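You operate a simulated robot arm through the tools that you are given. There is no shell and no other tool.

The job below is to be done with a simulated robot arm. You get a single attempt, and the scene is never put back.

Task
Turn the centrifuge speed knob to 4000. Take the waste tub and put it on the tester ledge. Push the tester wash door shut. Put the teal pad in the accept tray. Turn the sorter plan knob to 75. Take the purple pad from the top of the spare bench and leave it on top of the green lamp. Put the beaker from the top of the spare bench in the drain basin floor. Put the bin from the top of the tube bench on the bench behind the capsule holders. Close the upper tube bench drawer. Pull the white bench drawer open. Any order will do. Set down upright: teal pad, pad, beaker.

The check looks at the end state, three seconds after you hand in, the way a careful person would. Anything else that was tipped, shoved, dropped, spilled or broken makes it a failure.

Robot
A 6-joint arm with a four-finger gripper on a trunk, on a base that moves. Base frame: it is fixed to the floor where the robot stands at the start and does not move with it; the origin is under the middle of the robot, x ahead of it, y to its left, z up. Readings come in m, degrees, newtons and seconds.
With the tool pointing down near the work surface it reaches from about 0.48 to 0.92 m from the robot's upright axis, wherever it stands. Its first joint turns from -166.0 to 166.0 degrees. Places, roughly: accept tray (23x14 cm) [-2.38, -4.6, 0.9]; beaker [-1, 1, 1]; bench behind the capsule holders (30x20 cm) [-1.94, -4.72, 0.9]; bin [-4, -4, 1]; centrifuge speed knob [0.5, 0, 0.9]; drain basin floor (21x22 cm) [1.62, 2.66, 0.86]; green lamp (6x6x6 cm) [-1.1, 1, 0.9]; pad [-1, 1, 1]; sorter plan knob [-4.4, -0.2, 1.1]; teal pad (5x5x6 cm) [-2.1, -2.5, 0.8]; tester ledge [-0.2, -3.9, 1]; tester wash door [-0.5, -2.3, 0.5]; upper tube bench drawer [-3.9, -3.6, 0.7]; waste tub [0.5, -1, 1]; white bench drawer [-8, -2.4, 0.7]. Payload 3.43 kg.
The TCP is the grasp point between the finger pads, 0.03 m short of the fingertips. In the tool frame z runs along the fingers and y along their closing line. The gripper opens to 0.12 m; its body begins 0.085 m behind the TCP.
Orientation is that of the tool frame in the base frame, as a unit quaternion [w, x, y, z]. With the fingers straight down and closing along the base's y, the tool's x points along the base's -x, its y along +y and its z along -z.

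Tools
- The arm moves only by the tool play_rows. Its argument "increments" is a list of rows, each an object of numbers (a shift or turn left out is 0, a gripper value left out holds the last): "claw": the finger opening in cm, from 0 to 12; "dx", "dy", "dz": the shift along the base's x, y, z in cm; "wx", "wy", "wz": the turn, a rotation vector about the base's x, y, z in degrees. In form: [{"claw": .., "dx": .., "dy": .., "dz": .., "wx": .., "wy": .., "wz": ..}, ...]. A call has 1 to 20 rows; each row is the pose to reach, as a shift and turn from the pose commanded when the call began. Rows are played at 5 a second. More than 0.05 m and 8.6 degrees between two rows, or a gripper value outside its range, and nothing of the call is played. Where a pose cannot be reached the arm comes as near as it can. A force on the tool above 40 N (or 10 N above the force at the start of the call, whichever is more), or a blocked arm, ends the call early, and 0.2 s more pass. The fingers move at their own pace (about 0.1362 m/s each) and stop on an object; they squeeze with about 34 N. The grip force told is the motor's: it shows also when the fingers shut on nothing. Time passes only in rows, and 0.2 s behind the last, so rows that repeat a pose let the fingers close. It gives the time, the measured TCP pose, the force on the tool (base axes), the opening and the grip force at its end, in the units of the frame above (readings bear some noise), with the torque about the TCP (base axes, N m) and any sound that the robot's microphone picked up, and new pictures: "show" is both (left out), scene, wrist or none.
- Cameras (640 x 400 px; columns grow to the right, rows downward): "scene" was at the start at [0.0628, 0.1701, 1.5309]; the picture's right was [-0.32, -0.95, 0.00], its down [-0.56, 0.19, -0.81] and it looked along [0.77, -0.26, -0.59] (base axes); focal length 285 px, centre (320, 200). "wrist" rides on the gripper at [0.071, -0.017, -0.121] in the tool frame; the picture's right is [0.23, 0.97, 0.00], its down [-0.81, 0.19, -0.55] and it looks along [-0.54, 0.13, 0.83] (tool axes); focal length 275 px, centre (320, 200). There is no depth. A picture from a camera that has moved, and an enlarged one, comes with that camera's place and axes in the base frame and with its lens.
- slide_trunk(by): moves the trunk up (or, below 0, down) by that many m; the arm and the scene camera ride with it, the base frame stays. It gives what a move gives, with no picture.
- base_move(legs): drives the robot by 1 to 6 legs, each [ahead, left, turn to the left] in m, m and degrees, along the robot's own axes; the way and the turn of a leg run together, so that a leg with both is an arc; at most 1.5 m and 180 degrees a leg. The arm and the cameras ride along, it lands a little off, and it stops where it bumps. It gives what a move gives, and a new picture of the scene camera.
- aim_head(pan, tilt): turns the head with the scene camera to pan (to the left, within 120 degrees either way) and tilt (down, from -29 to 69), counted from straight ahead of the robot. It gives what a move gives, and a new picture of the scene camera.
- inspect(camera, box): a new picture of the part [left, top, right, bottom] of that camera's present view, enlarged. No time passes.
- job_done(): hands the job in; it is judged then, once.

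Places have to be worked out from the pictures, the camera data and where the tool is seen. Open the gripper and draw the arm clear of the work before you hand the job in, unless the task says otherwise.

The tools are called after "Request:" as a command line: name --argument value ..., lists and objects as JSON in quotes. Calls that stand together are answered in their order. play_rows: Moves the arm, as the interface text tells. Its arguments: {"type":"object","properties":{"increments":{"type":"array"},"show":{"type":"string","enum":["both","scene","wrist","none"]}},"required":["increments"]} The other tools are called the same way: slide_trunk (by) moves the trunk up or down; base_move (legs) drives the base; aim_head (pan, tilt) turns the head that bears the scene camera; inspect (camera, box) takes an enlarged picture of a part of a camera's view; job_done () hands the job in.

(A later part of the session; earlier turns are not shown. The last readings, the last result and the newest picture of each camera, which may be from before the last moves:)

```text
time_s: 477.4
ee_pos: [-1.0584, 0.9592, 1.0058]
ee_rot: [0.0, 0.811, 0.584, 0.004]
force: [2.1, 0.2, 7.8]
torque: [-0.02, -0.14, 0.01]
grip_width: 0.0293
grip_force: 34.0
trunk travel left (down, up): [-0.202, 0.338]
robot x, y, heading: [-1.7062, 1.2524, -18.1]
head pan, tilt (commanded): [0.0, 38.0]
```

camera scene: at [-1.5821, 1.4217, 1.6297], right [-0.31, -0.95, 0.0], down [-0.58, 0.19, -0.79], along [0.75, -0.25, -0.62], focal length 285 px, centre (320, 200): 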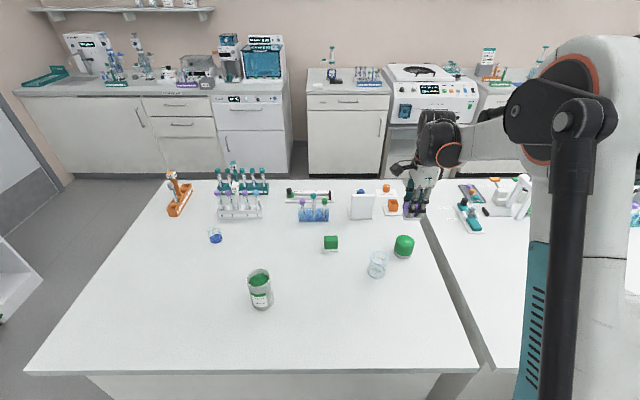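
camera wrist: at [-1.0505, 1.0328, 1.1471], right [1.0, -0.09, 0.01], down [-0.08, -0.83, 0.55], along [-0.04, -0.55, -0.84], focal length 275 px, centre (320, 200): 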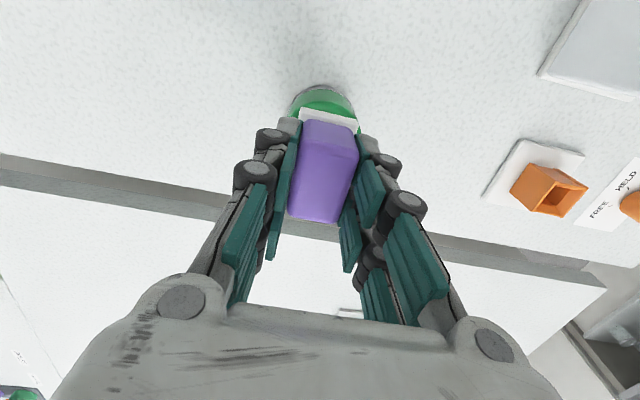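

Contact at about 8 N. I release gently and lift straight up.

Request:
play_rows --increments '[{"dz": 0.05, "claw": 3.2}, {"dz": 0.05, "claw": 3.8}, {"dz": 0.05, "claw": 4.8}, {"dz": 0.05, "claw": 6}, {"dz": 0.05, "claw": 6}, {"dz": 3, "claw": 6}, {"dz": 7, "claw": 6}, {"dz": 11, "claw": 6}, {"dz": 15, "claw": 6}]'

Request:
inspect --camera "scene" --box '[350, 170, 490, 280]'

Request:
inspect --camera "wrist" --box '[240, 40, 400, 180]'

```text
time_s: 479.4
ee_pos: [-1.0573, 0.9597, 1.1543]
ee_rot: [0.0, 0.811, 0.585, 0.004]
force: [0.5, -0.2, -0.4]
torque: [0.0, 0.02, 0.03]
grip_width: 0.0602
grip_force: 0.1
trunk travel left (down, up): [-0.202, 0.338]
robot x, y, heading: [-1.7098, 1.2554, -18.4]
head pan, tilt (commanded): [0.0, 38.0]
camera scene: at [-1.5827, 1.4219, 1.6298], right [-0.31, -0.95, 0.0], down [-0.58, 0.19, -0.79], along [0.75, -0.25, -0.62], focal length 285 px, centre (320, 200)
camera wrist: at [-1.0511, 1.0327, 1.2742], right [1.0, -0.09, 0.01], down [-0.08, -0.83, 0.55], along [-0.04, -0.55, -0.84], focal length 275 px, centre (320, 200)
```

scene: 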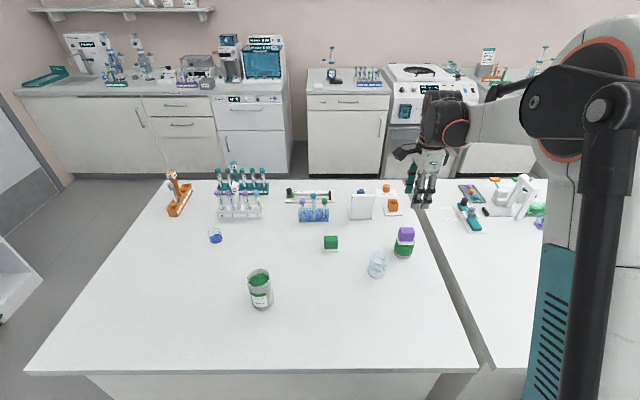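
wrist: 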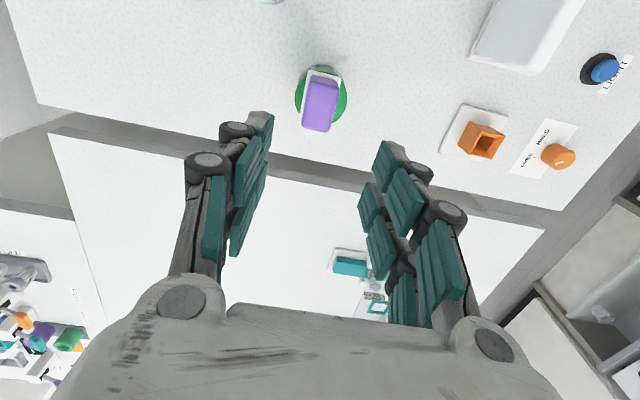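

```text
3.64 times, centred on (420, 225) of scene
camera zoom: at [-1.5827, 1.4219, 1.6298], right [-0.31, -0.95, 0.0], down [-0.58, 0.19, -0.79], along [0.75, -0.25, -0.62], focal length 1036 px, centre (-44, 109)
```

zoom: 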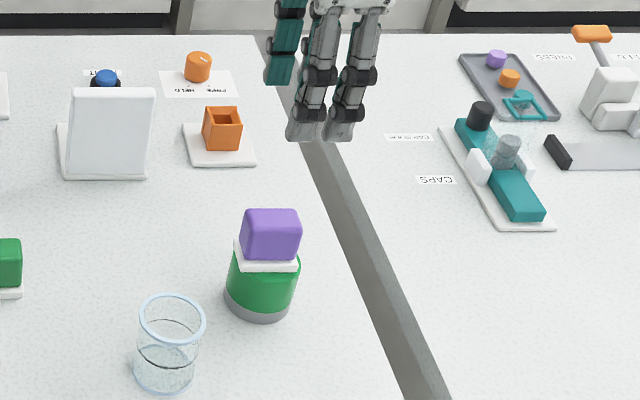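

```text
2.86 times, centred on (320, 110) of wrist
camera zoom: at [-1.0511, 1.0327, 1.2742], right [1.0, -0.09, 0.01], down [-0.08, -0.83, 0.55], along [-0.04, -0.55, -0.84], focal length 786 px, centre (320, 457)
```

zoom: 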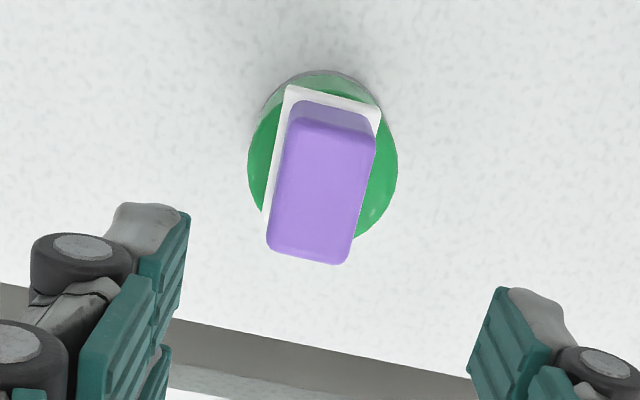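

The purple pad sits squarely on the lamp. Now the beaker at [-1.101, 1.0745]: I move over it and check from above.

Request:
play_rows --increments '[{"claw": 8, "dx": -1.5, "dy": 4, "dz": 0}, {"dx": -3, "dy": 8, "dz": 0}, {"dx": -4.4, "dy": 11.5, "dz": 0}, {"dx": -4.4, "dy": 11.5, "dz": -4}, {"dx": -4.4, "dy": 11.5, "dz": -7}, {"dx": -4.4, "dy": 11.5, "dz": -7}]'

Request:
inspect --camera "wrist" --box '[220, 60, 420, 200]'

Request:
inspect --camera "scene" --box '[330, 200, 450, 300]'

```text
time_s: 480.8
ee_pos: [-1.1017, 1.076, 1.0865]
ee_rot: [-0.001, 0.811, 0.585, 0.003]
force: [-0.3, -0.5, 0.0]
torque: [-0.01, 0.05, -0.01]
grip_width: 0.0798
grip_force: 0.0
trunk travel left (down, up): [-0.202, 0.338]
robot x, y, heading: [-1.7056, 1.2531, -18.3]
head pan, tilt (commanded): [0.0, 38.0]
camera scene: at [-1.5825, 1.422, 1.6297], right [-0.31, -0.95, 0.0], down [-0.58, 0.19, -0.79], along [0.75, -0.25, -0.62], focal length 285 px, centre (320, 200)
camera wrist: at [-1.0955, 1.1477, 1.206], right [1.0, -0.09, 0.01], down [-0.08, -0.83, 0.55], along [-0.04, -0.55, -0.84], focal length 275 px, centre (320, 200)
```

scene: 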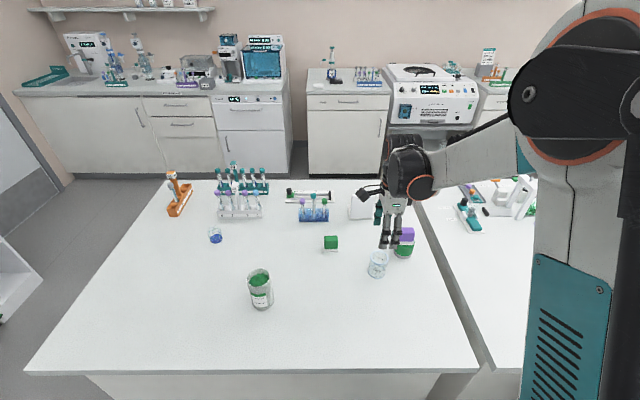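
wrist: 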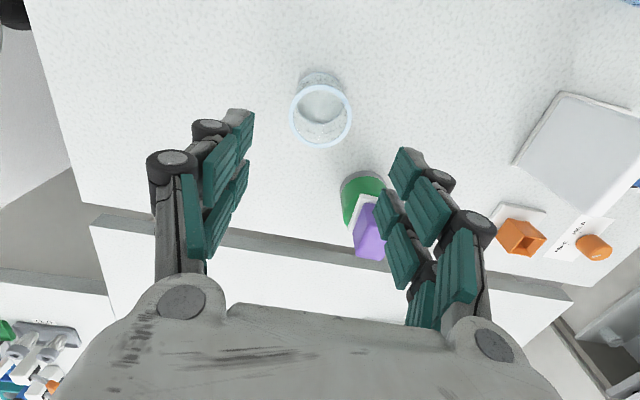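

```text
2.86 times, centred on (320, 130) of wrist
camera zoom: at [-1.0955, 1.1477, 1.206], right [1.0, -0.09, 0.01], down [-0.08, -0.83, 0.55], along [-0.04, -0.55, -0.84], focal length 786 px, centre (320, 400)
```

zoom: 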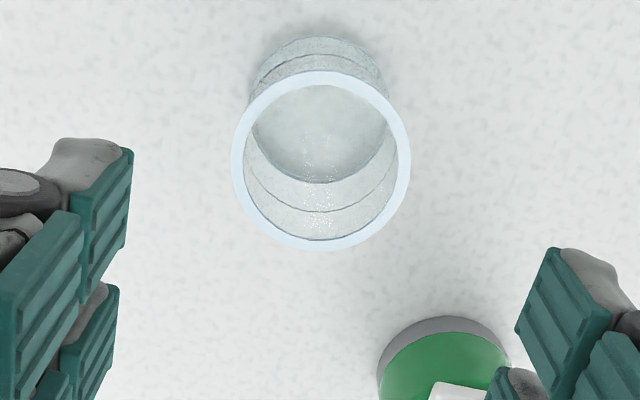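

```text
4.00 times, centred on (390, 250) of scene
camera zoom: at [-1.5825, 1.422, 1.6297], right [-0.31, -0.95, 0.0], down [-0.58, 0.19, -0.79], along [0.75, -0.25, -0.62], focal length 1140 px, centre (40, 0)
```

zoom: 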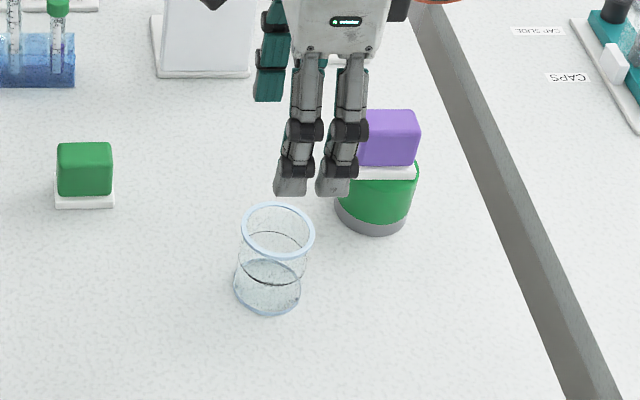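

The beaker is exactly under the hand. I lower around it and close.

Request:
play_rows --increments '[{"dz": -4}, {"dz": -8}, {"dz": -12}, {"dz": -14}, {"dz": -14, "claw": 6.5}, {"dz": -14, "claw": 5.5}, {"dz": -14, "claw": 4}, {"dz": -14, "claw": 4}]'

Request:
inspect --camera "scene" --box '[330, 200, 450, 300]'

```text
time_s: 482.6
ee_pos: [-1.1018, 1.0758, 0.9442]
ee_rot: [-0.001, 0.811, 0.586, 0.004]
force: [-0.4, 0.2, 0.5]
torque: [0.04, -0.02, -0.01]
grip_width: 0.0513
grip_force: 34.6
trunk travel left (down, up): [-0.202, 0.338]
robot x, y, heading: [-1.7074, 1.2545, -18.5]
head pan, tilt (commanded): [0.0, 38.0]
camera scene: at [-1.5822, 1.4217, 1.6297], right [-0.31, -0.95, 0.0], down [-0.58, 0.19, -0.79], along [0.75, -0.25, -0.62], focal length 285 px, centre (320, 200)
camera wrist: at [-1.095, 1.1476, 1.0648], right [1.0, -0.09, 0.01], down [-0.08, -0.83, 0.55], along [-0.04, -0.55, -0.84], focal length 275 px, centre (320, 200)
```

scene: 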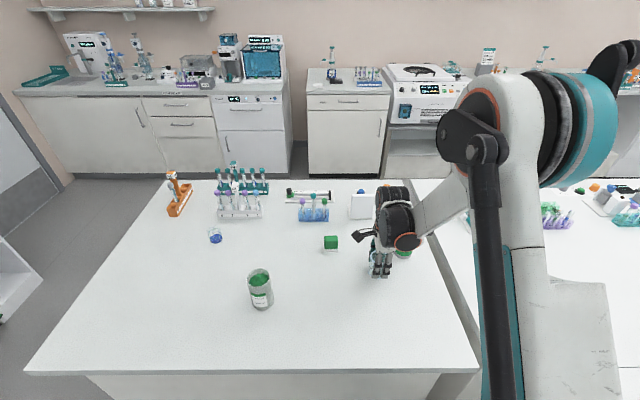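
wrist: 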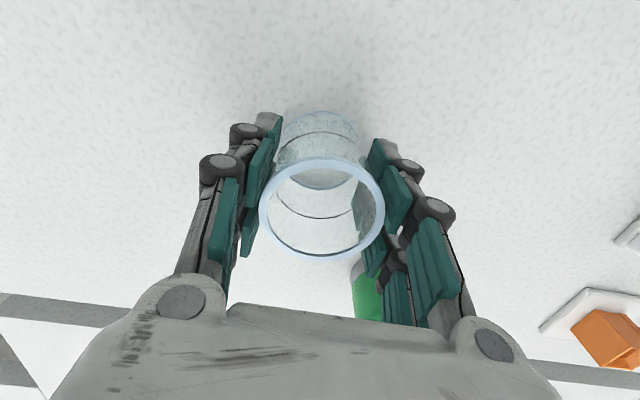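

```text
4.00 times, centred on (390, 250) of scene
camera zoom: at [-1.5822, 1.4217, 1.6297], right [-0.31, -0.95, 0.0], down [-0.58, 0.19, -0.79], along [0.75, -0.25, -0.62], focal length 1140 px, centre (40, 0)
```

zoom: 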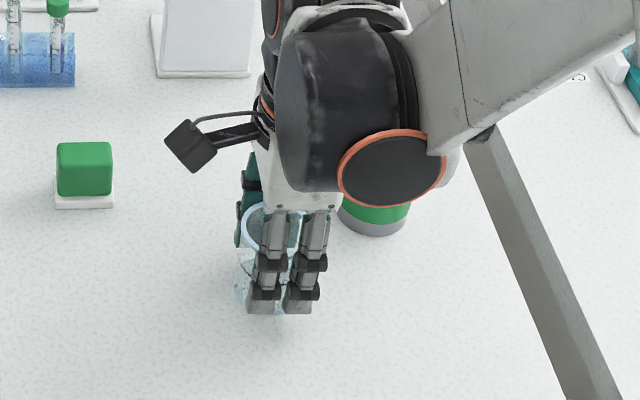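

The beaker is gripped at 5.1 cm. I lift it smoothly straight up.

Request:
play_rows --increments '[{"dz": 1}, {"dz": 3}, {"dz": 6}, {"dz": 10}, {"dz": 14}, {"dz": 18}, {"dz": 22}, {"dz": 25}, {"dz": 26.5}, {"dz": 26.5}]'

Request:
inspect --camera "scene" --box '[330, 160, 470, 280]'

```text
time_s: 484.8
ee_pos: [-1.1011, 1.0738, 1.2097]
ee_rot: [-0.001, 0.811, 0.585, 0.004]
force: [-0.4, 0.2, -0.1]
torque: [0.05, -0.01, 0.02]
grip_width: 0.0511
grip_force: 34.4
trunk travel left (down, up): [-0.202, 0.338]
robot x, y, heading: [-1.7076, 1.2566, -18.2]
head pan, tilt (commanded): [0.0, 38.0]
camera scene: at [-1.5822, 1.4217, 1.6297], right [-0.31, -0.95, 0.0], down [-0.58, 0.19, -0.79], along [0.75, -0.25, -0.62], focal length 285 px, centre (320, 200)
camera wrist: at [-1.095, 1.1463, 1.33], right [1.0, -0.09, 0.01], down [-0.08, -0.83, 0.55], along [-0.04, -0.55, -0.84], focal length 275 px, centre (320, 200)
```

scene: 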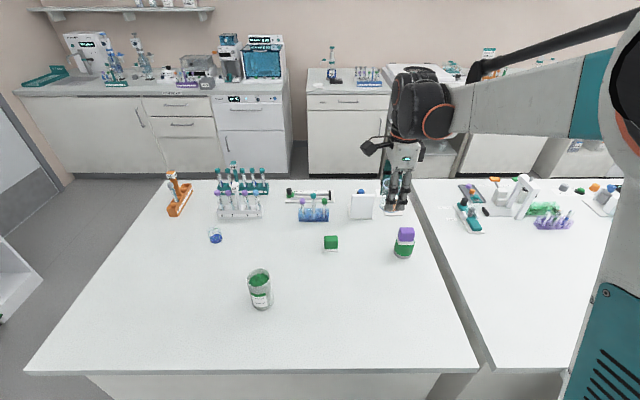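
wrist: 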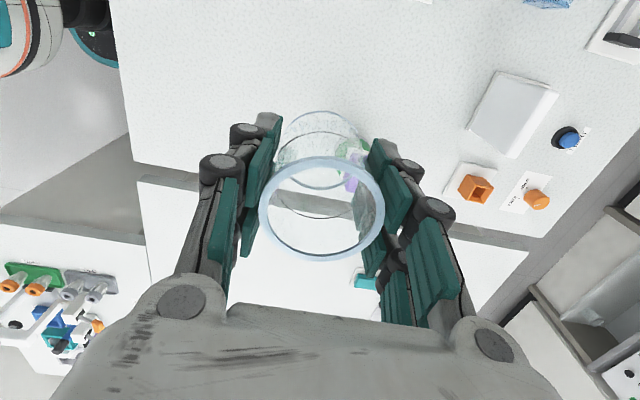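

```text
3.33 times, centred on (400, 220) of scene
camera zoom: at [-1.5822, 1.4217, 1.6297], right [-0.31, -0.95, 0.0], down [-0.58, 0.19, -0.79], along [0.75, -0.25, -0.62], focal length 950 px, centre (53, 133)
```

zoom: 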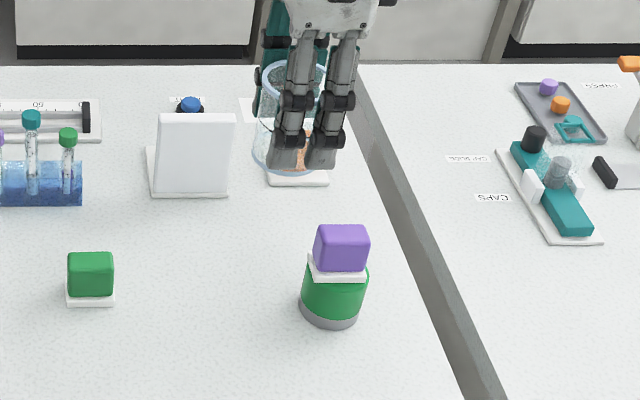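

The beaker is safely up and the pad stayed put. I zoom in on the far-left bench where the drain basin should be.

Request:
inspect --camera "scene" --box '[0, 0, 320, 200]'

Request:
inspect --camera "scene" --box '[10, 20, 150, 120]'

```text
2.00 times, centred on (160, 100) of scene
camera zoom: at [-1.5822, 1.4217, 1.6297], right [-0.31, -0.95, 0.0], down [-0.58, 0.19, -0.79], along [0.75, -0.25, -0.62], focal length 570 px, centre (640, 400)
```

zoom: 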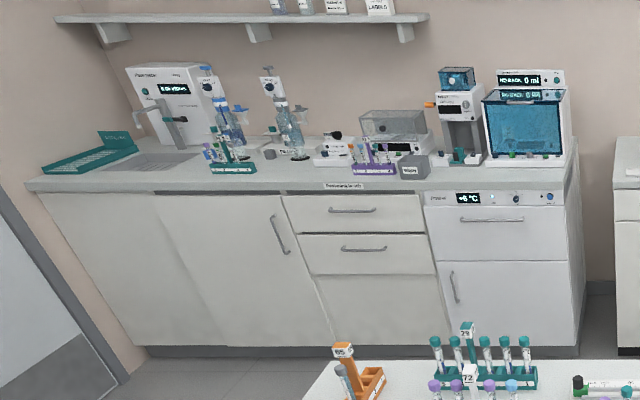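

```text
4.00 times, centred on (80, 70) of scene
camera zoom: at [-1.5822, 1.4217, 1.6297], right [-0.31, -0.95, 0.0], down [-0.58, 0.19, -0.79], along [0.75, -0.25, -0.62], focal length 1140 px, centre (1280, 720)
```

zoom: 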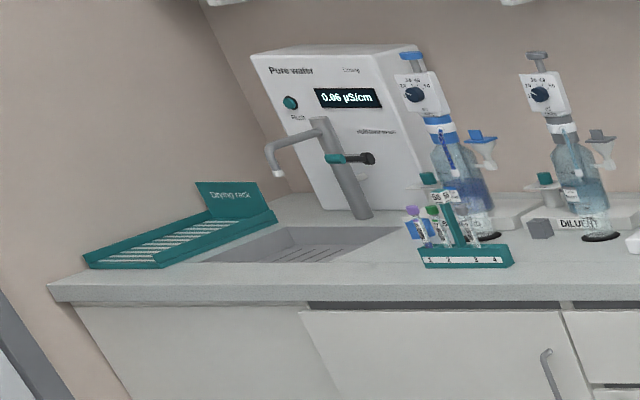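

The drain basin is the shallow sink at the left end of the far bench, beside the pure-water unit with its tap. I pull the beaker in, back off, and go round the north side of the spare bench.

Request:
play_rows --increments '[{"dx": -2, "dy": 0.7}, {"dx": -4, "dy": 1.4}, {"dx": -6, "dy": 2}]' --show "none"

Request:
base_move --legs '[[-0.25, 0, -0.2], [0, 0.8, 0], [0, 0.7, 0]]'

```text
time_s: 485.6
ee_pos: [-1.1617, 1.0944, 1.2101]
ee_rot: [-0.001, 0.811, 0.585, 0.004]
force: [0.7, 0.0, -0.6]
torque: [0.01, 0.01, -0.01]
grip_width: 0.0513
grip_force: 34.3
trunk travel left (down, up): [-0.202, 0.338]
robot x, y, heading: [-1.7047, 1.2543, -18.4]
head pan, tilt (commanded): [0.0, 38.0]
```

```text
time_s: 494.7
ee_pos: [-0.9339, 2.5952, 1.2106]
ee_rot: [0.0, 0.807, 0.59, 0.004]
force: [-0.3, 0.3, -0.1]
torque: [-0.01, -0.01, -0.01]
grip_width: 0.0515
grip_force: 34.0
trunk travel left (down, up): [-0.202, 0.338]
robot x, y, heading: [-1.4806, 2.7478, -17.2]
head pan, tilt (commanded): [0.0, 38.0]
camera scene: at [-1.3595, 2.9175, 1.6297], right [-0.3, -0.95, 0.0], down [-0.59, 0.19, -0.79], along [0.75, -0.24, -0.62], focal length 285 px, centre (320, 200)
```

scene: 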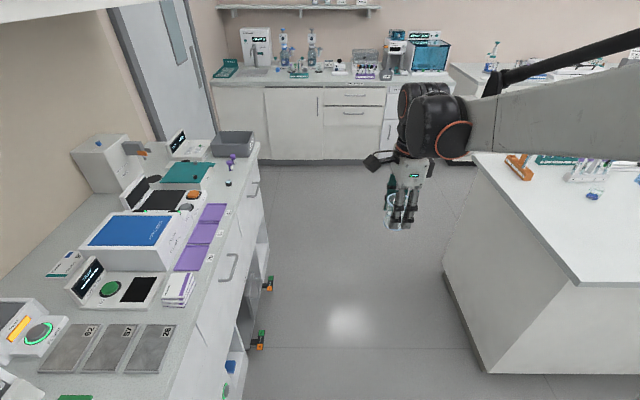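

The corridor is clear on both sides. I straighten and drive through to the far bench.

Request:
base_move --legs '[[0, 0, -1.4], [1.45, 0, 0], [0.4, 0, 0]]'

Request:
aim_head --pan 35 --tilt 32

```text
time_s: 504.4
ee_pos: [0.816, 1.9721, 1.2101]
ee_rot: [-0.001, 0.816, 0.578, 0.005]
force: [0.4, -1.0, 0.0]
torque: [-0.01, 0.01, 0.03]
grip_width: 0.0515
grip_force: 33.9
trunk travel left (down, up): [-0.202, 0.338]
robot x, y, heading: [0.2696, 2.1376, -19.5]
head pan, tilt (commanded): [0.0, 38.0]
camera scene: at [0.3989, 2.3058, 1.6296], right [-0.33, -0.94, 0.0], down [-0.58, 0.2, -0.79], along [0.74, -0.26, -0.62], focal length 285 px, centre (320, 200)
```

scene: 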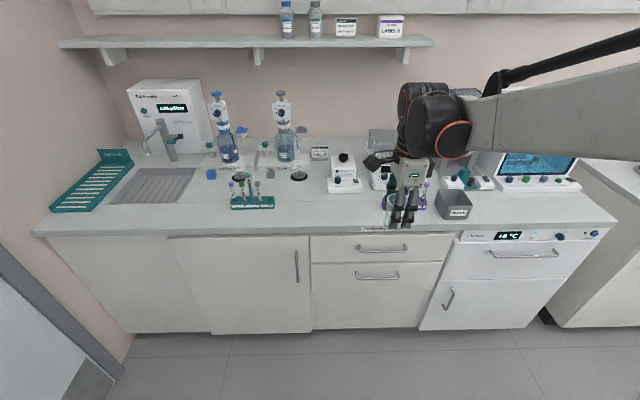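

```text
time_s: 505.4
ee_pos: [0.8129, 1.9718, 1.2098]
ee_rot: [0.0, 0.816, 0.578, 0.004]
force: [-0.1, 0.8, 0.1]
torque: [-0.01, 0.0, 0.01]
grip_width: 0.0515
grip_force: 34.0
trunk travel left (down, up): [-0.202, 0.338]
robot x, y, heading: [0.2682, 2.141, -19.4]
head pan, tilt (commanded): [35.0, 32.0]
camera scene: at [0.4032, 2.3586, 1.6389], right [0.27, -0.96, 0.0], down [-0.51, -0.14, -0.85], along [0.82, 0.23, -0.53], focal length 285 px, centre (320, 200)
```

scene: 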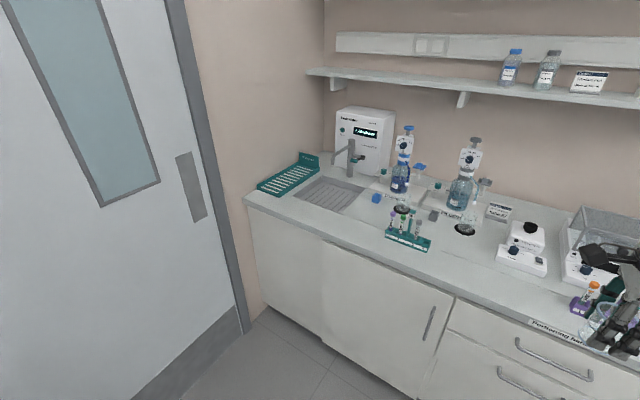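

The basin lies between the teal drying rack and the pure-water tap. I zoom in to see where the spout hangs over it.

Request:
inspect --camera "scene" --box '[240, 90, 460, 260]'

```text
2.35 times, centred on (350, 175) of scene
camera zoom: at [0.4032, 2.3586, 1.6389], right [0.27, -0.96, 0.0], down [-0.51, -0.14, -0.85], along [0.82, 0.23, -0.53], focal length 670 px, centre (249, 259)
```

zoom: 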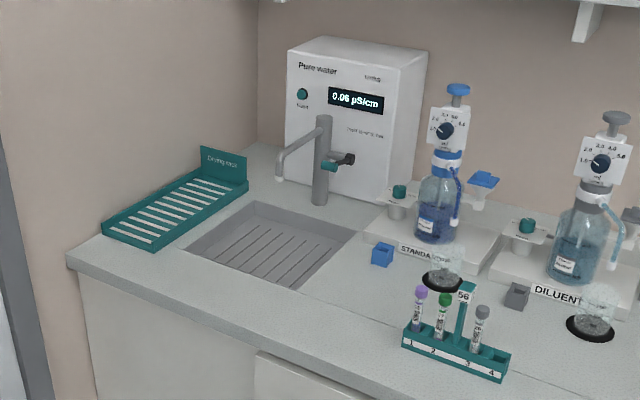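

The spout hangs over the basin's back half, so I'll set the beaker in the front half. I turn the hand 90° so its camera faces me, and then strafe left to the basin.

Request:
play_rows --increments '[{"wz": 8}, {"wz": 16}, {"wz": 24}, {"wz": 32}, {"wz": 40}, {"wz": 48}, {"wz": 56}, {"wz": 64}, {"wz": 72}, {"wz": 80}, {"wz": 88}, {"wz": 90.5}]' --show "none"

Request:
base_move --legs '[[0.1, 0, 0.8], [0, 0.82, 0]]'

Request:
aim_head --pan 5 --tilt 40

```text
time_s: 508.0
ee_pos: [0.8125, 1.9712, 1.2091]
ee_rot: [-0.003, 0.163, 0.987, 0.002]
force: [0.0, -0.2, -1.2]
torque: [-0.01, 0.05, 0.02]
grip_width: 0.0512
grip_force: 33.6
trunk travel left (down, up): [-0.202, 0.338]
robot x, y, heading: [0.2696, 2.1415, -19.5]
head pan, tilt (commanded): [35.0, 32.0]
```

```text
time_s: 513.1
ee_pos: [1.1722, 2.73, 1.2108]
ee_rot: [-0.003, 0.154, 0.988, 0.003]
force: [0.1, -0.1, -0.5]
torque: [0.0, 0.03, -0.05]
grip_width: 0.051
grip_force: 34.4
trunk travel left (down, up): [-0.202, 0.338]
robot x, y, heading: [0.626, 2.8922, -17.8]
head pan, tilt (commanded): [35.0, 32.0]
camera scene: at [0.7527, 3.108, 1.6389], right [0.29, -0.96, 0.0], down [-0.51, -0.15, -0.85], along [0.81, 0.24, -0.53], focal length 285 px, centre (320, 200)
```

scene: 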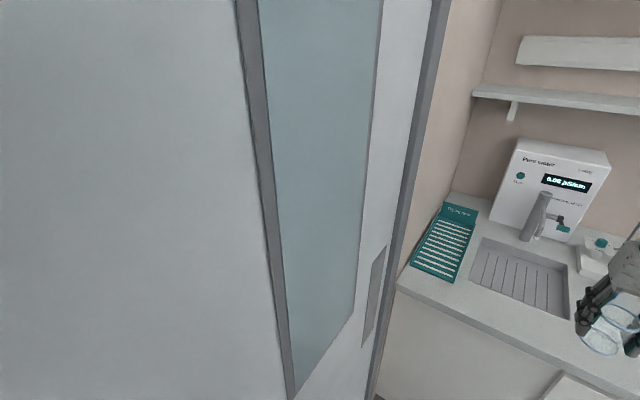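

```text
time_s: 514.1
ee_pos: [1.1718, 2.7302, 1.2097]
ee_rot: [-0.004, 0.153, 0.988, 0.002]
force: [-1.0, -0.2, -1.0]
torque: [-0.03, 0.02, 0.02]
grip_width: 0.0513
grip_force: 34.0
trunk travel left (down, up): [-0.202, 0.338]
robot x, y, heading: [0.6221, 2.8905, -18.4]
head pan, tilt (commanded): [5.0, 40.0]
camera scene: at [0.7506, 3.0643, 1.6267], right [-0.23, -0.97, 0.0], down [-0.63, 0.15, -0.77], along [0.75, -0.17, -0.64], focal length 285 px, centre (320, 200)
```

scene: 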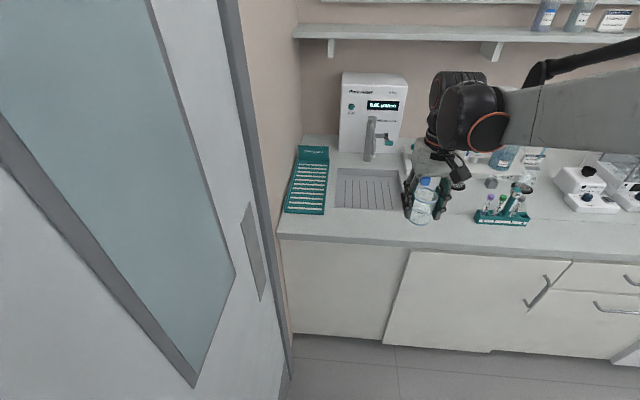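

The basin and the tap are now straight ahead. I zoom in.

Request:
inspect --camera "scene" --box '[280, 100, 460, 240]'

```text
2.86 times, centred on (370, 170) of scene
camera zoom: at [0.7506, 3.0643, 1.6267], right [-0.23, -0.97, 0.0], down [-0.63, 0.15, -0.77], along [0.75, -0.17, -0.64], focal length 814 px, centre (177, 286)
```

zoom: 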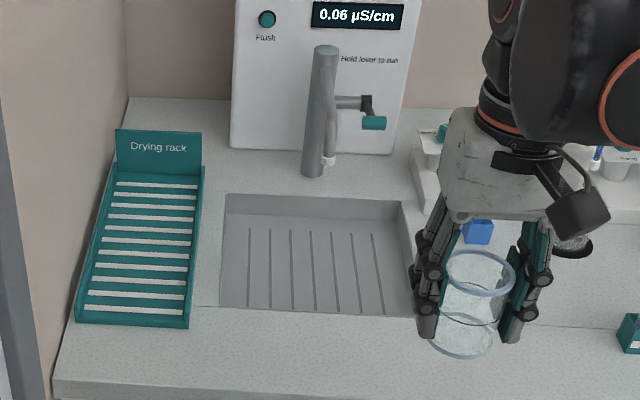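

The spout tip is at about e1 = 0.72, z = 1.03. I'll place the beaker about 9 cm in front of it, at [1.559, 2.657]. I move the base up first.

Request:
base_move --legs '[[0.31, 0, -0.4]]'

Request:
inspect --camera "scene" --box '[280, 150, 480, 310]'

Request:
inspect --camera "wrist" --box '[0, 0, 640, 400]'

```text
time_s: 516.1
ee_pos: [1.4642, 2.6298, 1.209]
ee_rot: [-0.003, 0.156, 0.988, 0.003]
force: [0.1, -0.6, 0.1]
torque: [-0.01, 0.02, -0.01]
grip_width: 0.0512
grip_force: 33.5
trunk travel left (down, up): [-0.202, 0.338]
robot x, y, heading: [0.916, 2.7911, -18.5]
head pan, tilt (commanded): [5.0, 40.0]
camera scene: at [1.0455, 2.9657, 1.6266], right [-0.23, -0.97, 0.0], down [-0.63, 0.15, -0.77], along [0.74, -0.18, -0.64], focal length 285 px, centre (320, 200)
```

scene: 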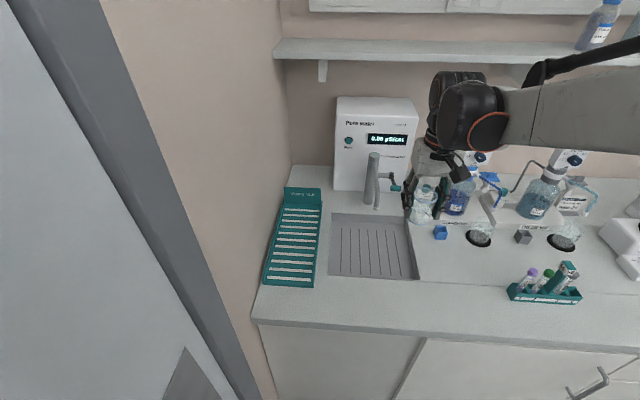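

```text
2.50 times, centred on (380, 230) of scene
camera zoom: at [1.0455, 2.9657, 1.6266], right [-0.23, -0.97, 0.0], down [-0.63, 0.15, -0.77], along [0.74, -0.18, -0.64], focal length 712 px, centre (170, 125)
```

zoom: 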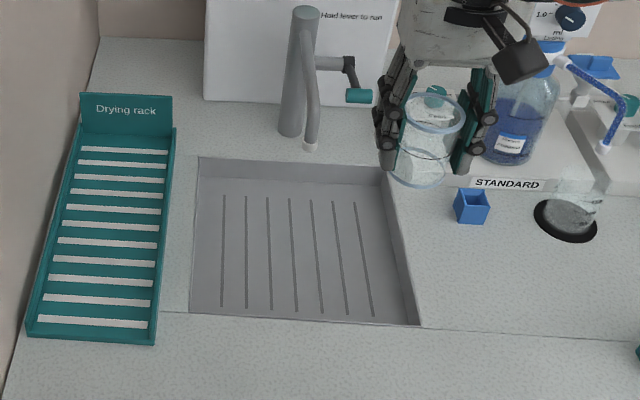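

```text
1.00 times, centred on (320, 200) of wrist (not enlarged: the box is as wide or as high as the picture)
camera zoom: at [1.3928, 2.635, 1.3295], right [0.08, 1.0, 0.01], down [0.83, -0.07, 0.55], along [0.55, -0.04, -0.84], focal length 275 px, centre (320, 200)
```

zoom: 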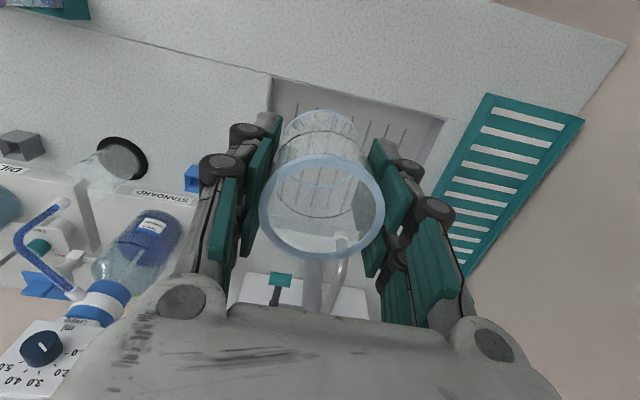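

I move over the front half of the basin and start lowering, keeping clear of the spout.

Request:
play_rows --increments '[{"dx": 3, "dy": 0.8}, {"dx": 6.5, "dy": 1.6}, {"dx": 10.1, "dy": 2.5}, {"dx": 10.1, "dy": 2.5, "dz": -4}, {"dx": 10.1, "dy": 2.5, "dz": -8}, {"dx": 10.1, "dy": 2.5, "dz": -12}, {"dx": 10.1, "dy": 2.5, "dz": -12}]'

Request:
inspect --camera "scene" --box '[280, 150, 480, 310]'

```text
time_s: 517.7
ee_pos: [1.5648, 2.6548, 1.0905]
ee_rot: [-0.004, 0.157, 0.988, 0.002]
force: [0.4, -0.4, -0.9]
torque: [-0.03, 0.03, -0.02]
grip_width: 0.0514
grip_force: 34.0
trunk travel left (down, up): [-0.202, 0.338]
robot x, y, heading: [0.9166, 2.7922, -18.8]
head pan, tilt (commanded): [5.0, 40.0]
camera scene: at [1.0449, 2.9659, 1.6268], right [-0.23, -0.97, 0.0], down [-0.62, 0.15, -0.77], along [0.74, -0.18, -0.64], focal length 285 px, centre (320, 200)
camera wrist: at [1.4932, 2.6601, 1.2094], right [0.08, 1.0, 0.01], down [0.83, -0.07, 0.55], along [0.55, -0.04, -0.84], focal length 275 px, centre (320, 200)
```

scene: 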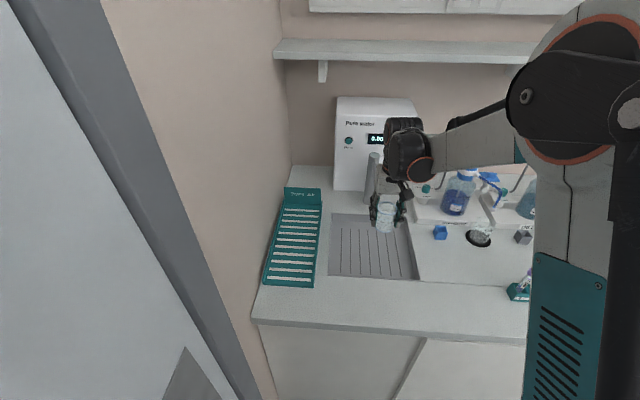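
wrist: 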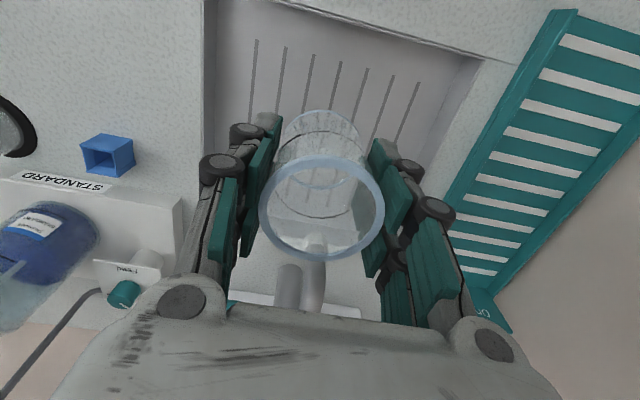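

```text
2.50 times, centred on (380, 230) of scene
camera zoom: at [1.0449, 2.9659, 1.6268], right [-0.23, -0.97, 0.0], down [-0.62, 0.15, -0.77], along [0.74, -0.18, -0.64], focal length 712 px, centre (170, 125)
```

zoom: 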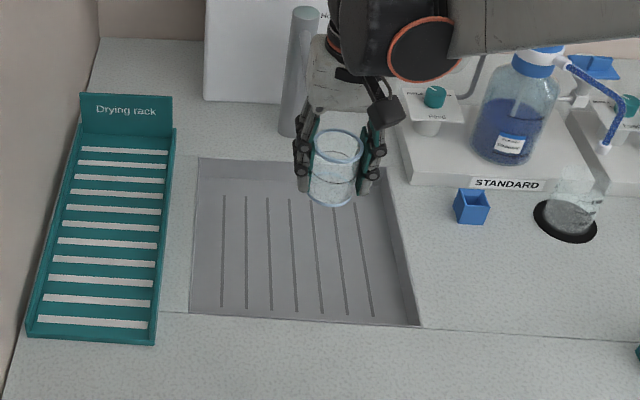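

The landing point is on the grooved floor, and the wrist view confirms the spout tip at e1 = 0.722. I shift about 7 mm toward me for clearance and lower in small steps, checking forces.

Request:
play_rows --increments '[{"dx": -0.7, "dy": 0.24, "dz": -1}, {"dx": -0.7, "dy": 0.24, "dz": -3}, {"dx": -0.7, "dy": 0.24, "dz": -5}, {"dx": -0.7, "dy": 0.24, "dz": -6}]' --show "wrist"

Request:
inspect --camera "scene" --box '[320, 150, 450, 270]'

```text
time_s: 518.7
ee_pos: [1.5584, 2.657, 1.0309]
ee_rot: [-0.003, 0.157, 0.988, 0.002]
force: [0.3, 1.1, -0.2]
torque: [0.02, -0.01, -0.02]
grip_width: 0.0514
grip_force: 34.4
trunk travel left (down, up): [-0.202, 0.338]
robot x, y, heading: [0.9168, 2.7942, -19.0]
head pan, tilt (commanded): [5.0, 40.0]
camera wrist: at [1.4861, 2.6629, 1.1497], right [0.08, 1.0, 0.01], down [0.83, -0.07, 0.55], along [0.55, -0.04, -0.84], focal length 275 px, centre (320, 200)
```

wrist: 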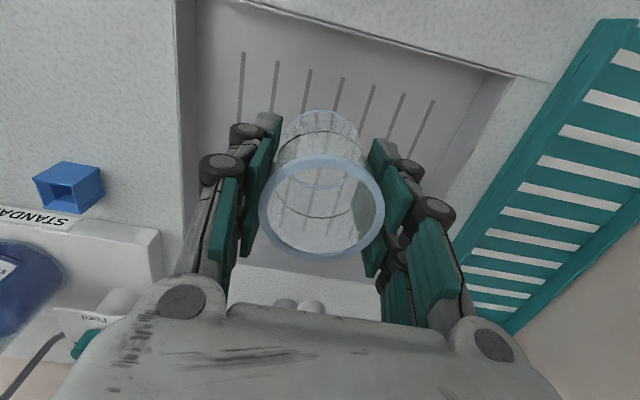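

```text
3.33 times, centred on (385, 210) of scene
camera zoom: at [1.045, 2.9659, 1.6267], right [-0.23, -0.97, 0.0], down [-0.63, 0.15, -0.77], along [0.74, -0.18, -0.64], focal length 950 px, centre (103, 167)
```

zoom: 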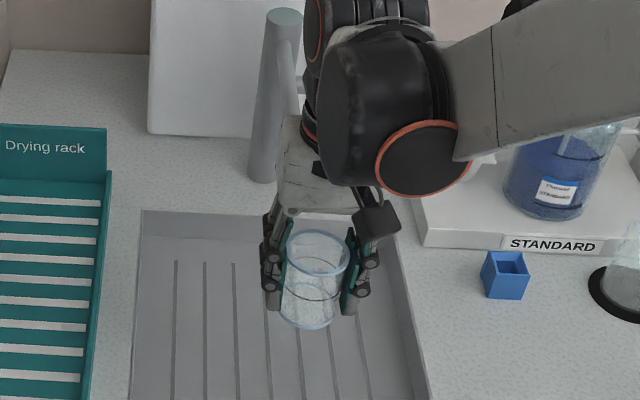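

No contact so far. I lower another 6 cm in small steps and check again.

Request:
play_rows --increments '[{"dz": -1.5}, {"dz": -3}, {"dz": -4.5}, {"dz": -6}]' --show "wrist"

Request:
inspect --camera "scene" --box '[320, 150, 450, 270]'

```text
time_s: 519.7
ee_pos: [1.5585, 2.6578, 0.9694]
ee_rot: [-0.004, 0.158, 0.987, 0.003]
force: [-0.5, -0.7, -0.7]
torque: [-0.05, 0.03, -0.03]
grip_width: 0.0513
grip_force: 34.1
trunk travel left (down, up): [-0.202, 0.338]
robot x, y, heading: [0.9181, 2.7909, -18.4]
head pan, tilt (commanded): [5.0, 40.0]
camera wrist: at [1.4861, 2.6625, 1.0894], right [0.08, 1.0, 0.01], down [0.83, -0.07, 0.55], along [0.55, -0.04, -0.84], focal length 275 px, centre (320, 200)
```

wrist: 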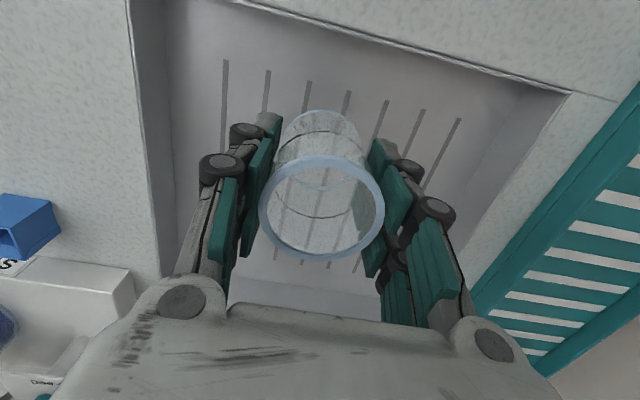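

```text
3.33 times, centred on (385, 210) of scene
camera zoom: at [1.0451, 2.9659, 1.6267], right [-0.23, -0.97, 0.0], down [-0.63, 0.15, -0.77], along [0.74, -0.18, -0.64], focal length 950 px, centre (103, 167)
```

zoom: 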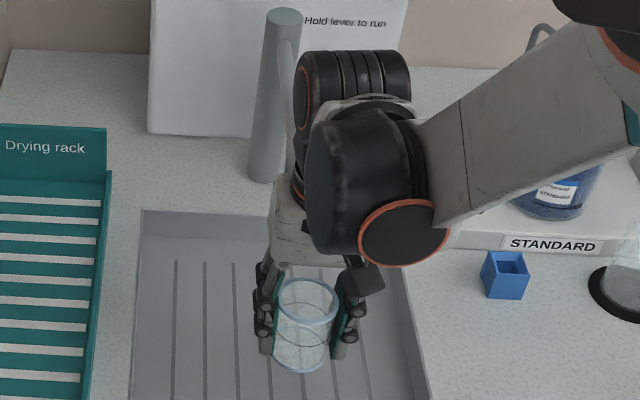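

Still free. I lower to about 1 cm above the floor, then in millimetre steps.

Request:
play_rows --increments '[{"dz": -1.5}, {"dz": -3}, {"dz": -4.2}, {"dz": -5.2}]' --show "none"

Request:
play_rows --increments '[{"dz": -0.2}, {"dz": -0.4}]' --show "none"

Request:
play_rows --increments '[{"dz": -0.2}, {"dz": -0.4}]' --show "none"

```text
time_s: 520.7
ee_pos: [1.5573, 2.6578, 0.9181]
ee_rot: [-0.004, 0.157, 0.988, 0.003]
force: [0.1, -0.4, 0.3]
torque: [0.0, 0.01, 0.02]
grip_width: 0.0511
grip_force: 34.5
trunk travel left (down, up): [-0.202, 0.338]
robot x, y, heading: [0.9156, 2.7917, -18.6]
head pan, tilt (commanded): [5.0, 40.0]
```

```text
time_s: 521.3
ee_pos: [1.5571, 2.6576, 0.9145]
ee_rot: [-0.003, 0.157, 0.988, 0.002]
force: [-0.2, -0.1, -0.6]
torque: [-0.04, 0.0, 0.02]
grip_width: 0.0513
grip_force: 34.0
trunk travel left (down, up): [-0.202, 0.338]
robot x, y, heading: [0.9152, 2.7904, -18.6]
head pan, tilt (commanded): [5.0, 40.0]
```

```text
time_s: 521.9
ee_pos: [1.559, 2.6569, 0.9086]
ee_rot: [-0.004, 0.157, 0.988, 0.004]
force: [0.0, 0.5, 0.6]
torque: [0.01, 0.0, 0.02]
grip_width: 0.0513
grip_force: 34.3
trunk travel left (down, up): [-0.202, 0.338]
robot x, y, heading: [0.9171, 2.792, -18.7]
head pan, tilt (commanded): [5.0, 40.0]
```

Request:
play_rows --increments '[{"dz": -0.2}, {"dz": -0.35}]' --show "none"

Request:
play_rows --increments '[{"dz": -0.15}, {"dz": -0.3}]' --show "wrist"

```text
time_s: 522.5
ee_pos: [1.5575, 2.6559, 0.9066]
ee_rot: [-0.003, 0.157, 0.988, 0.002]
force: [0.0, 0.7, 0.2]
torque: [0.0, -0.03, 0.02]
grip_width: 0.0513
grip_force: 33.8
trunk travel left (down, up): [-0.202, 0.338]
robot x, y, heading: [0.9163, 2.7906, -18.5]
head pan, tilt (commanded): [5.0, 40.0]
```

```text
time_s: 523.1
ee_pos: [1.5574, 2.6569, 0.905]
ee_rot: [-0.002, 0.157, 0.988, 0.002]
force: [4.0, -1.4, 19.6]
torque: [-0.09, -0.13, 0.04]
grip_width: 0.0513
grip_force: 34.6
trunk travel left (down, up): [-0.202, 0.338]
robot x, y, heading: [0.9195, 2.7918, -18.8]
head pan, tilt (commanded): [5.0, 40.0]
camera wrist: at [1.4857, 2.6625, 1.0244], right [0.08, 1.0, 0.01], down [0.83, -0.07, 0.55], along [0.55, -0.04, -0.84], focal length 275 px, centre (320, 200)
```

wrist: 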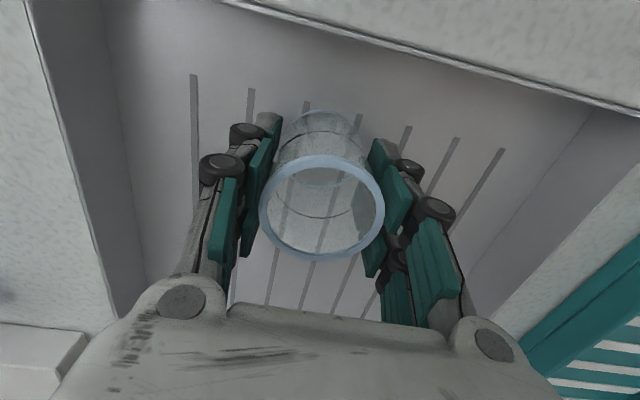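

The beaker stands on the basin floor (20 N up at the expected height). I release gently and lift straight up, clear of the spout.

Request:
play_rows --increments '[{"dz": 0.1}, {"dz": 0.1, "claw": 5.6}, {"dz": 0.1, "claw": 6.2}, {"dz": 0.1, "claw": 7}, {"dz": 0.1, "claw": 7}, {"dz": 2, "claw": 7}, {"dz": 5, "claw": 7}, {"dz": 9, "claw": 7}, {"dz": 13, "claw": 7}, {"dz": 17, "claw": 7}, {"dz": 21, "claw": 7}, {"dz": 25, "claw": 7}, {"dz": 29, "claw": 7}]'

Request:
inspect --camera "scene" --box '[300, 150, 460, 290]'

Request:
inspect --camera "wrist" --box '[200, 20, 440, 180]'

```text
time_s: 525.9
ee_pos: [1.5583, 2.6585, 1.1932]
ee_rot: [-0.003, 0.157, 0.988, 0.002]
force: [0.9, 0.8, 0.3]
torque: [0.02, 0.01, 0.0]
grip_width: 0.07
grip_force: 0.0
trunk travel left (down, up): [-0.202, 0.338]
robot x, y, heading: [0.9176, 2.7918, -18.7]
head pan, tilt (commanded): [5.0, 40.0]
camera scene: at [1.0446, 2.966, 1.6268], right [-0.23, -0.97, 0.0], down [-0.62, 0.15, -0.77], along [0.74, -0.18, -0.64], focal length 285 px, centre (320, 200)
camera wrist: at [1.4861, 2.6636, 1.3142], right [0.08, 1.0, 0.01], down [0.83, -0.07, 0.55], along [0.55, -0.04, -0.84], focal length 275 px, centre (320, 200)
```

scene: 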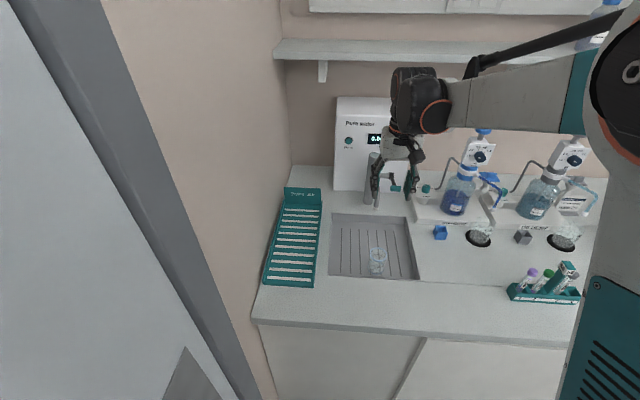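
wrist: 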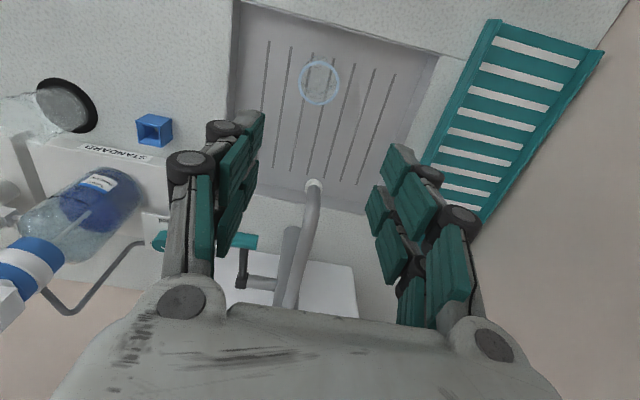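

```text
2.86 times, centred on (380, 220) of scene
camera zoom: at [1.0446, 2.966, 1.6268], right [-0.23, -0.97, 0.0], down [-0.62, 0.15, -0.77], along [0.74, -0.18, -0.64], focal length 814 px, centre (149, 143)
```

zoom: 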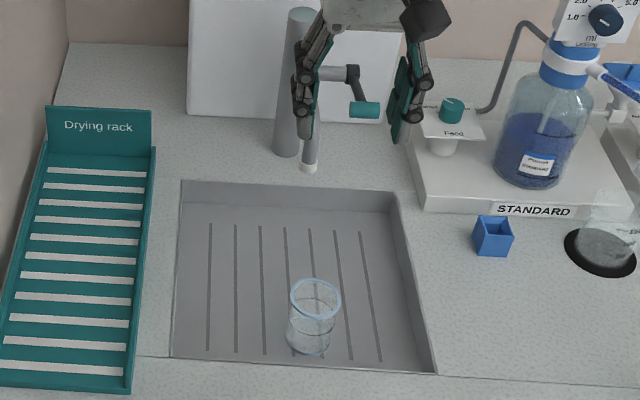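

```text
2.50 times, centred on (320, 100) of wrist
camera zoom: at [1.4861, 2.6636, 1.3142], right [0.08, 1.0, 0.01], down [0.83, -0.07, 0.55], along [0.55, -0.04, -0.84], focal length 688 px, centre (320, 450)
```

zoom: 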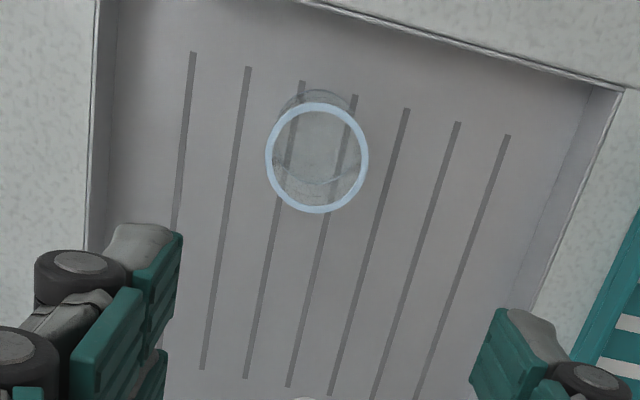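

The beaker stands upright on the basin floor. I draw the arm back from the tap and drive away from the bench.

Request:
play_rows --increments '[{"dx": -2, "dy": 0.7, "dz": 1}, {"dx": -5, "dy": 1.7, "dz": 3}, {"dx": -8.5, "dy": 2.9, "dz": 5}, {"dx": -10, "dy": 3.4, "dz": 6}]' --show "none"

Request:
base_move --legs '[[-0.3, 0, 0], [0, -0.75, 0]]'

Request:
aim_head --pan 30 --tilt 30

```text
time_s: 526.9
ee_pos: [1.4556, 2.6912, 1.254]
ee_rot: [-0.003, 0.157, 0.988, 0.002]
force: [-0.3, -0.3, 0.7]
torque: [0.03, -0.04, -0.02]
grip_width: 0.0703
grip_force: 0.1
trunk travel left (down, up): [-0.202, 0.338]
robot x, y, heading: [0.9165, 2.7918, -18.6]
head pan, tilt (commanded): [5.0, 40.0]
```

```text
time_s: 532.6
ee_pos: [0.9385, 2.0814, 1.2534]
ee_rot: [-0.003, 0.157, 0.988, 0.004]
force: [0.4, 0.2, 0.8]
torque: [0.01, 0.02, 0.01]
grip_width: 0.0701
grip_force: 0.0
trunk travel left (down, up): [-0.202, 0.338]
robot x, y, heading: [0.4026, 2.1808, -18.8]
head pan, tilt (commanded): [5.0, 40.0]
camera scene: at [0.5253, 2.3562, 1.6268], right [-0.23, -0.97, 0.0], down [-0.63, 0.15, -0.77], along [0.74, -0.18, -0.64], focal length 285 px, centre (320, 200)
```

scene: 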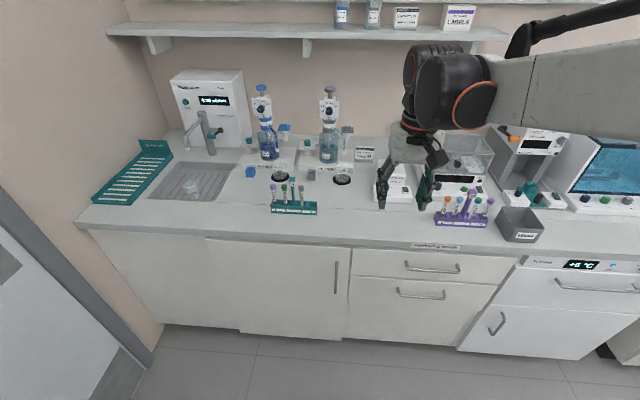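

```text
time_s: 533.5
ee_pos: [0.9393, 2.0813, 1.2524]
ee_rot: [-0.003, 0.158, 0.987, 0.002]
force: [0.2, 0.0, -0.4]
torque: [0.03, 0.0, 0.0]
grip_width: 0.07
grip_force: 0.1
trunk travel left (down, up): [-0.202, 0.338]
robot x, y, heading: [0.3984, 2.1821, -18.9]
head pan, tilt (commanded): [30.0, 30.0]
camera scene: at [0.5314, 2.3943, 1.642], right [0.2, -0.98, 0.0], down [-0.49, -0.1, -0.87], along [0.85, 0.17, -0.5], focal length 285 px, centre (320, 200)
```

scene: 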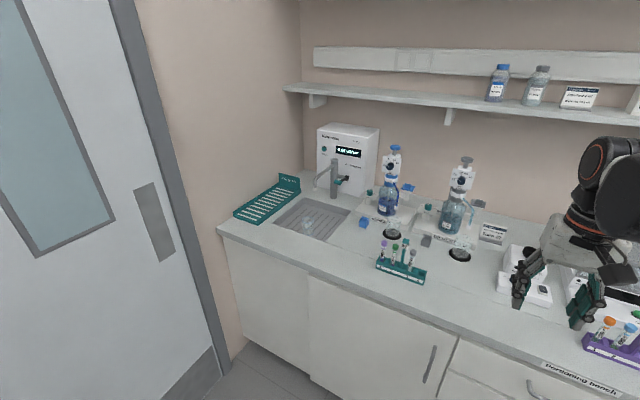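

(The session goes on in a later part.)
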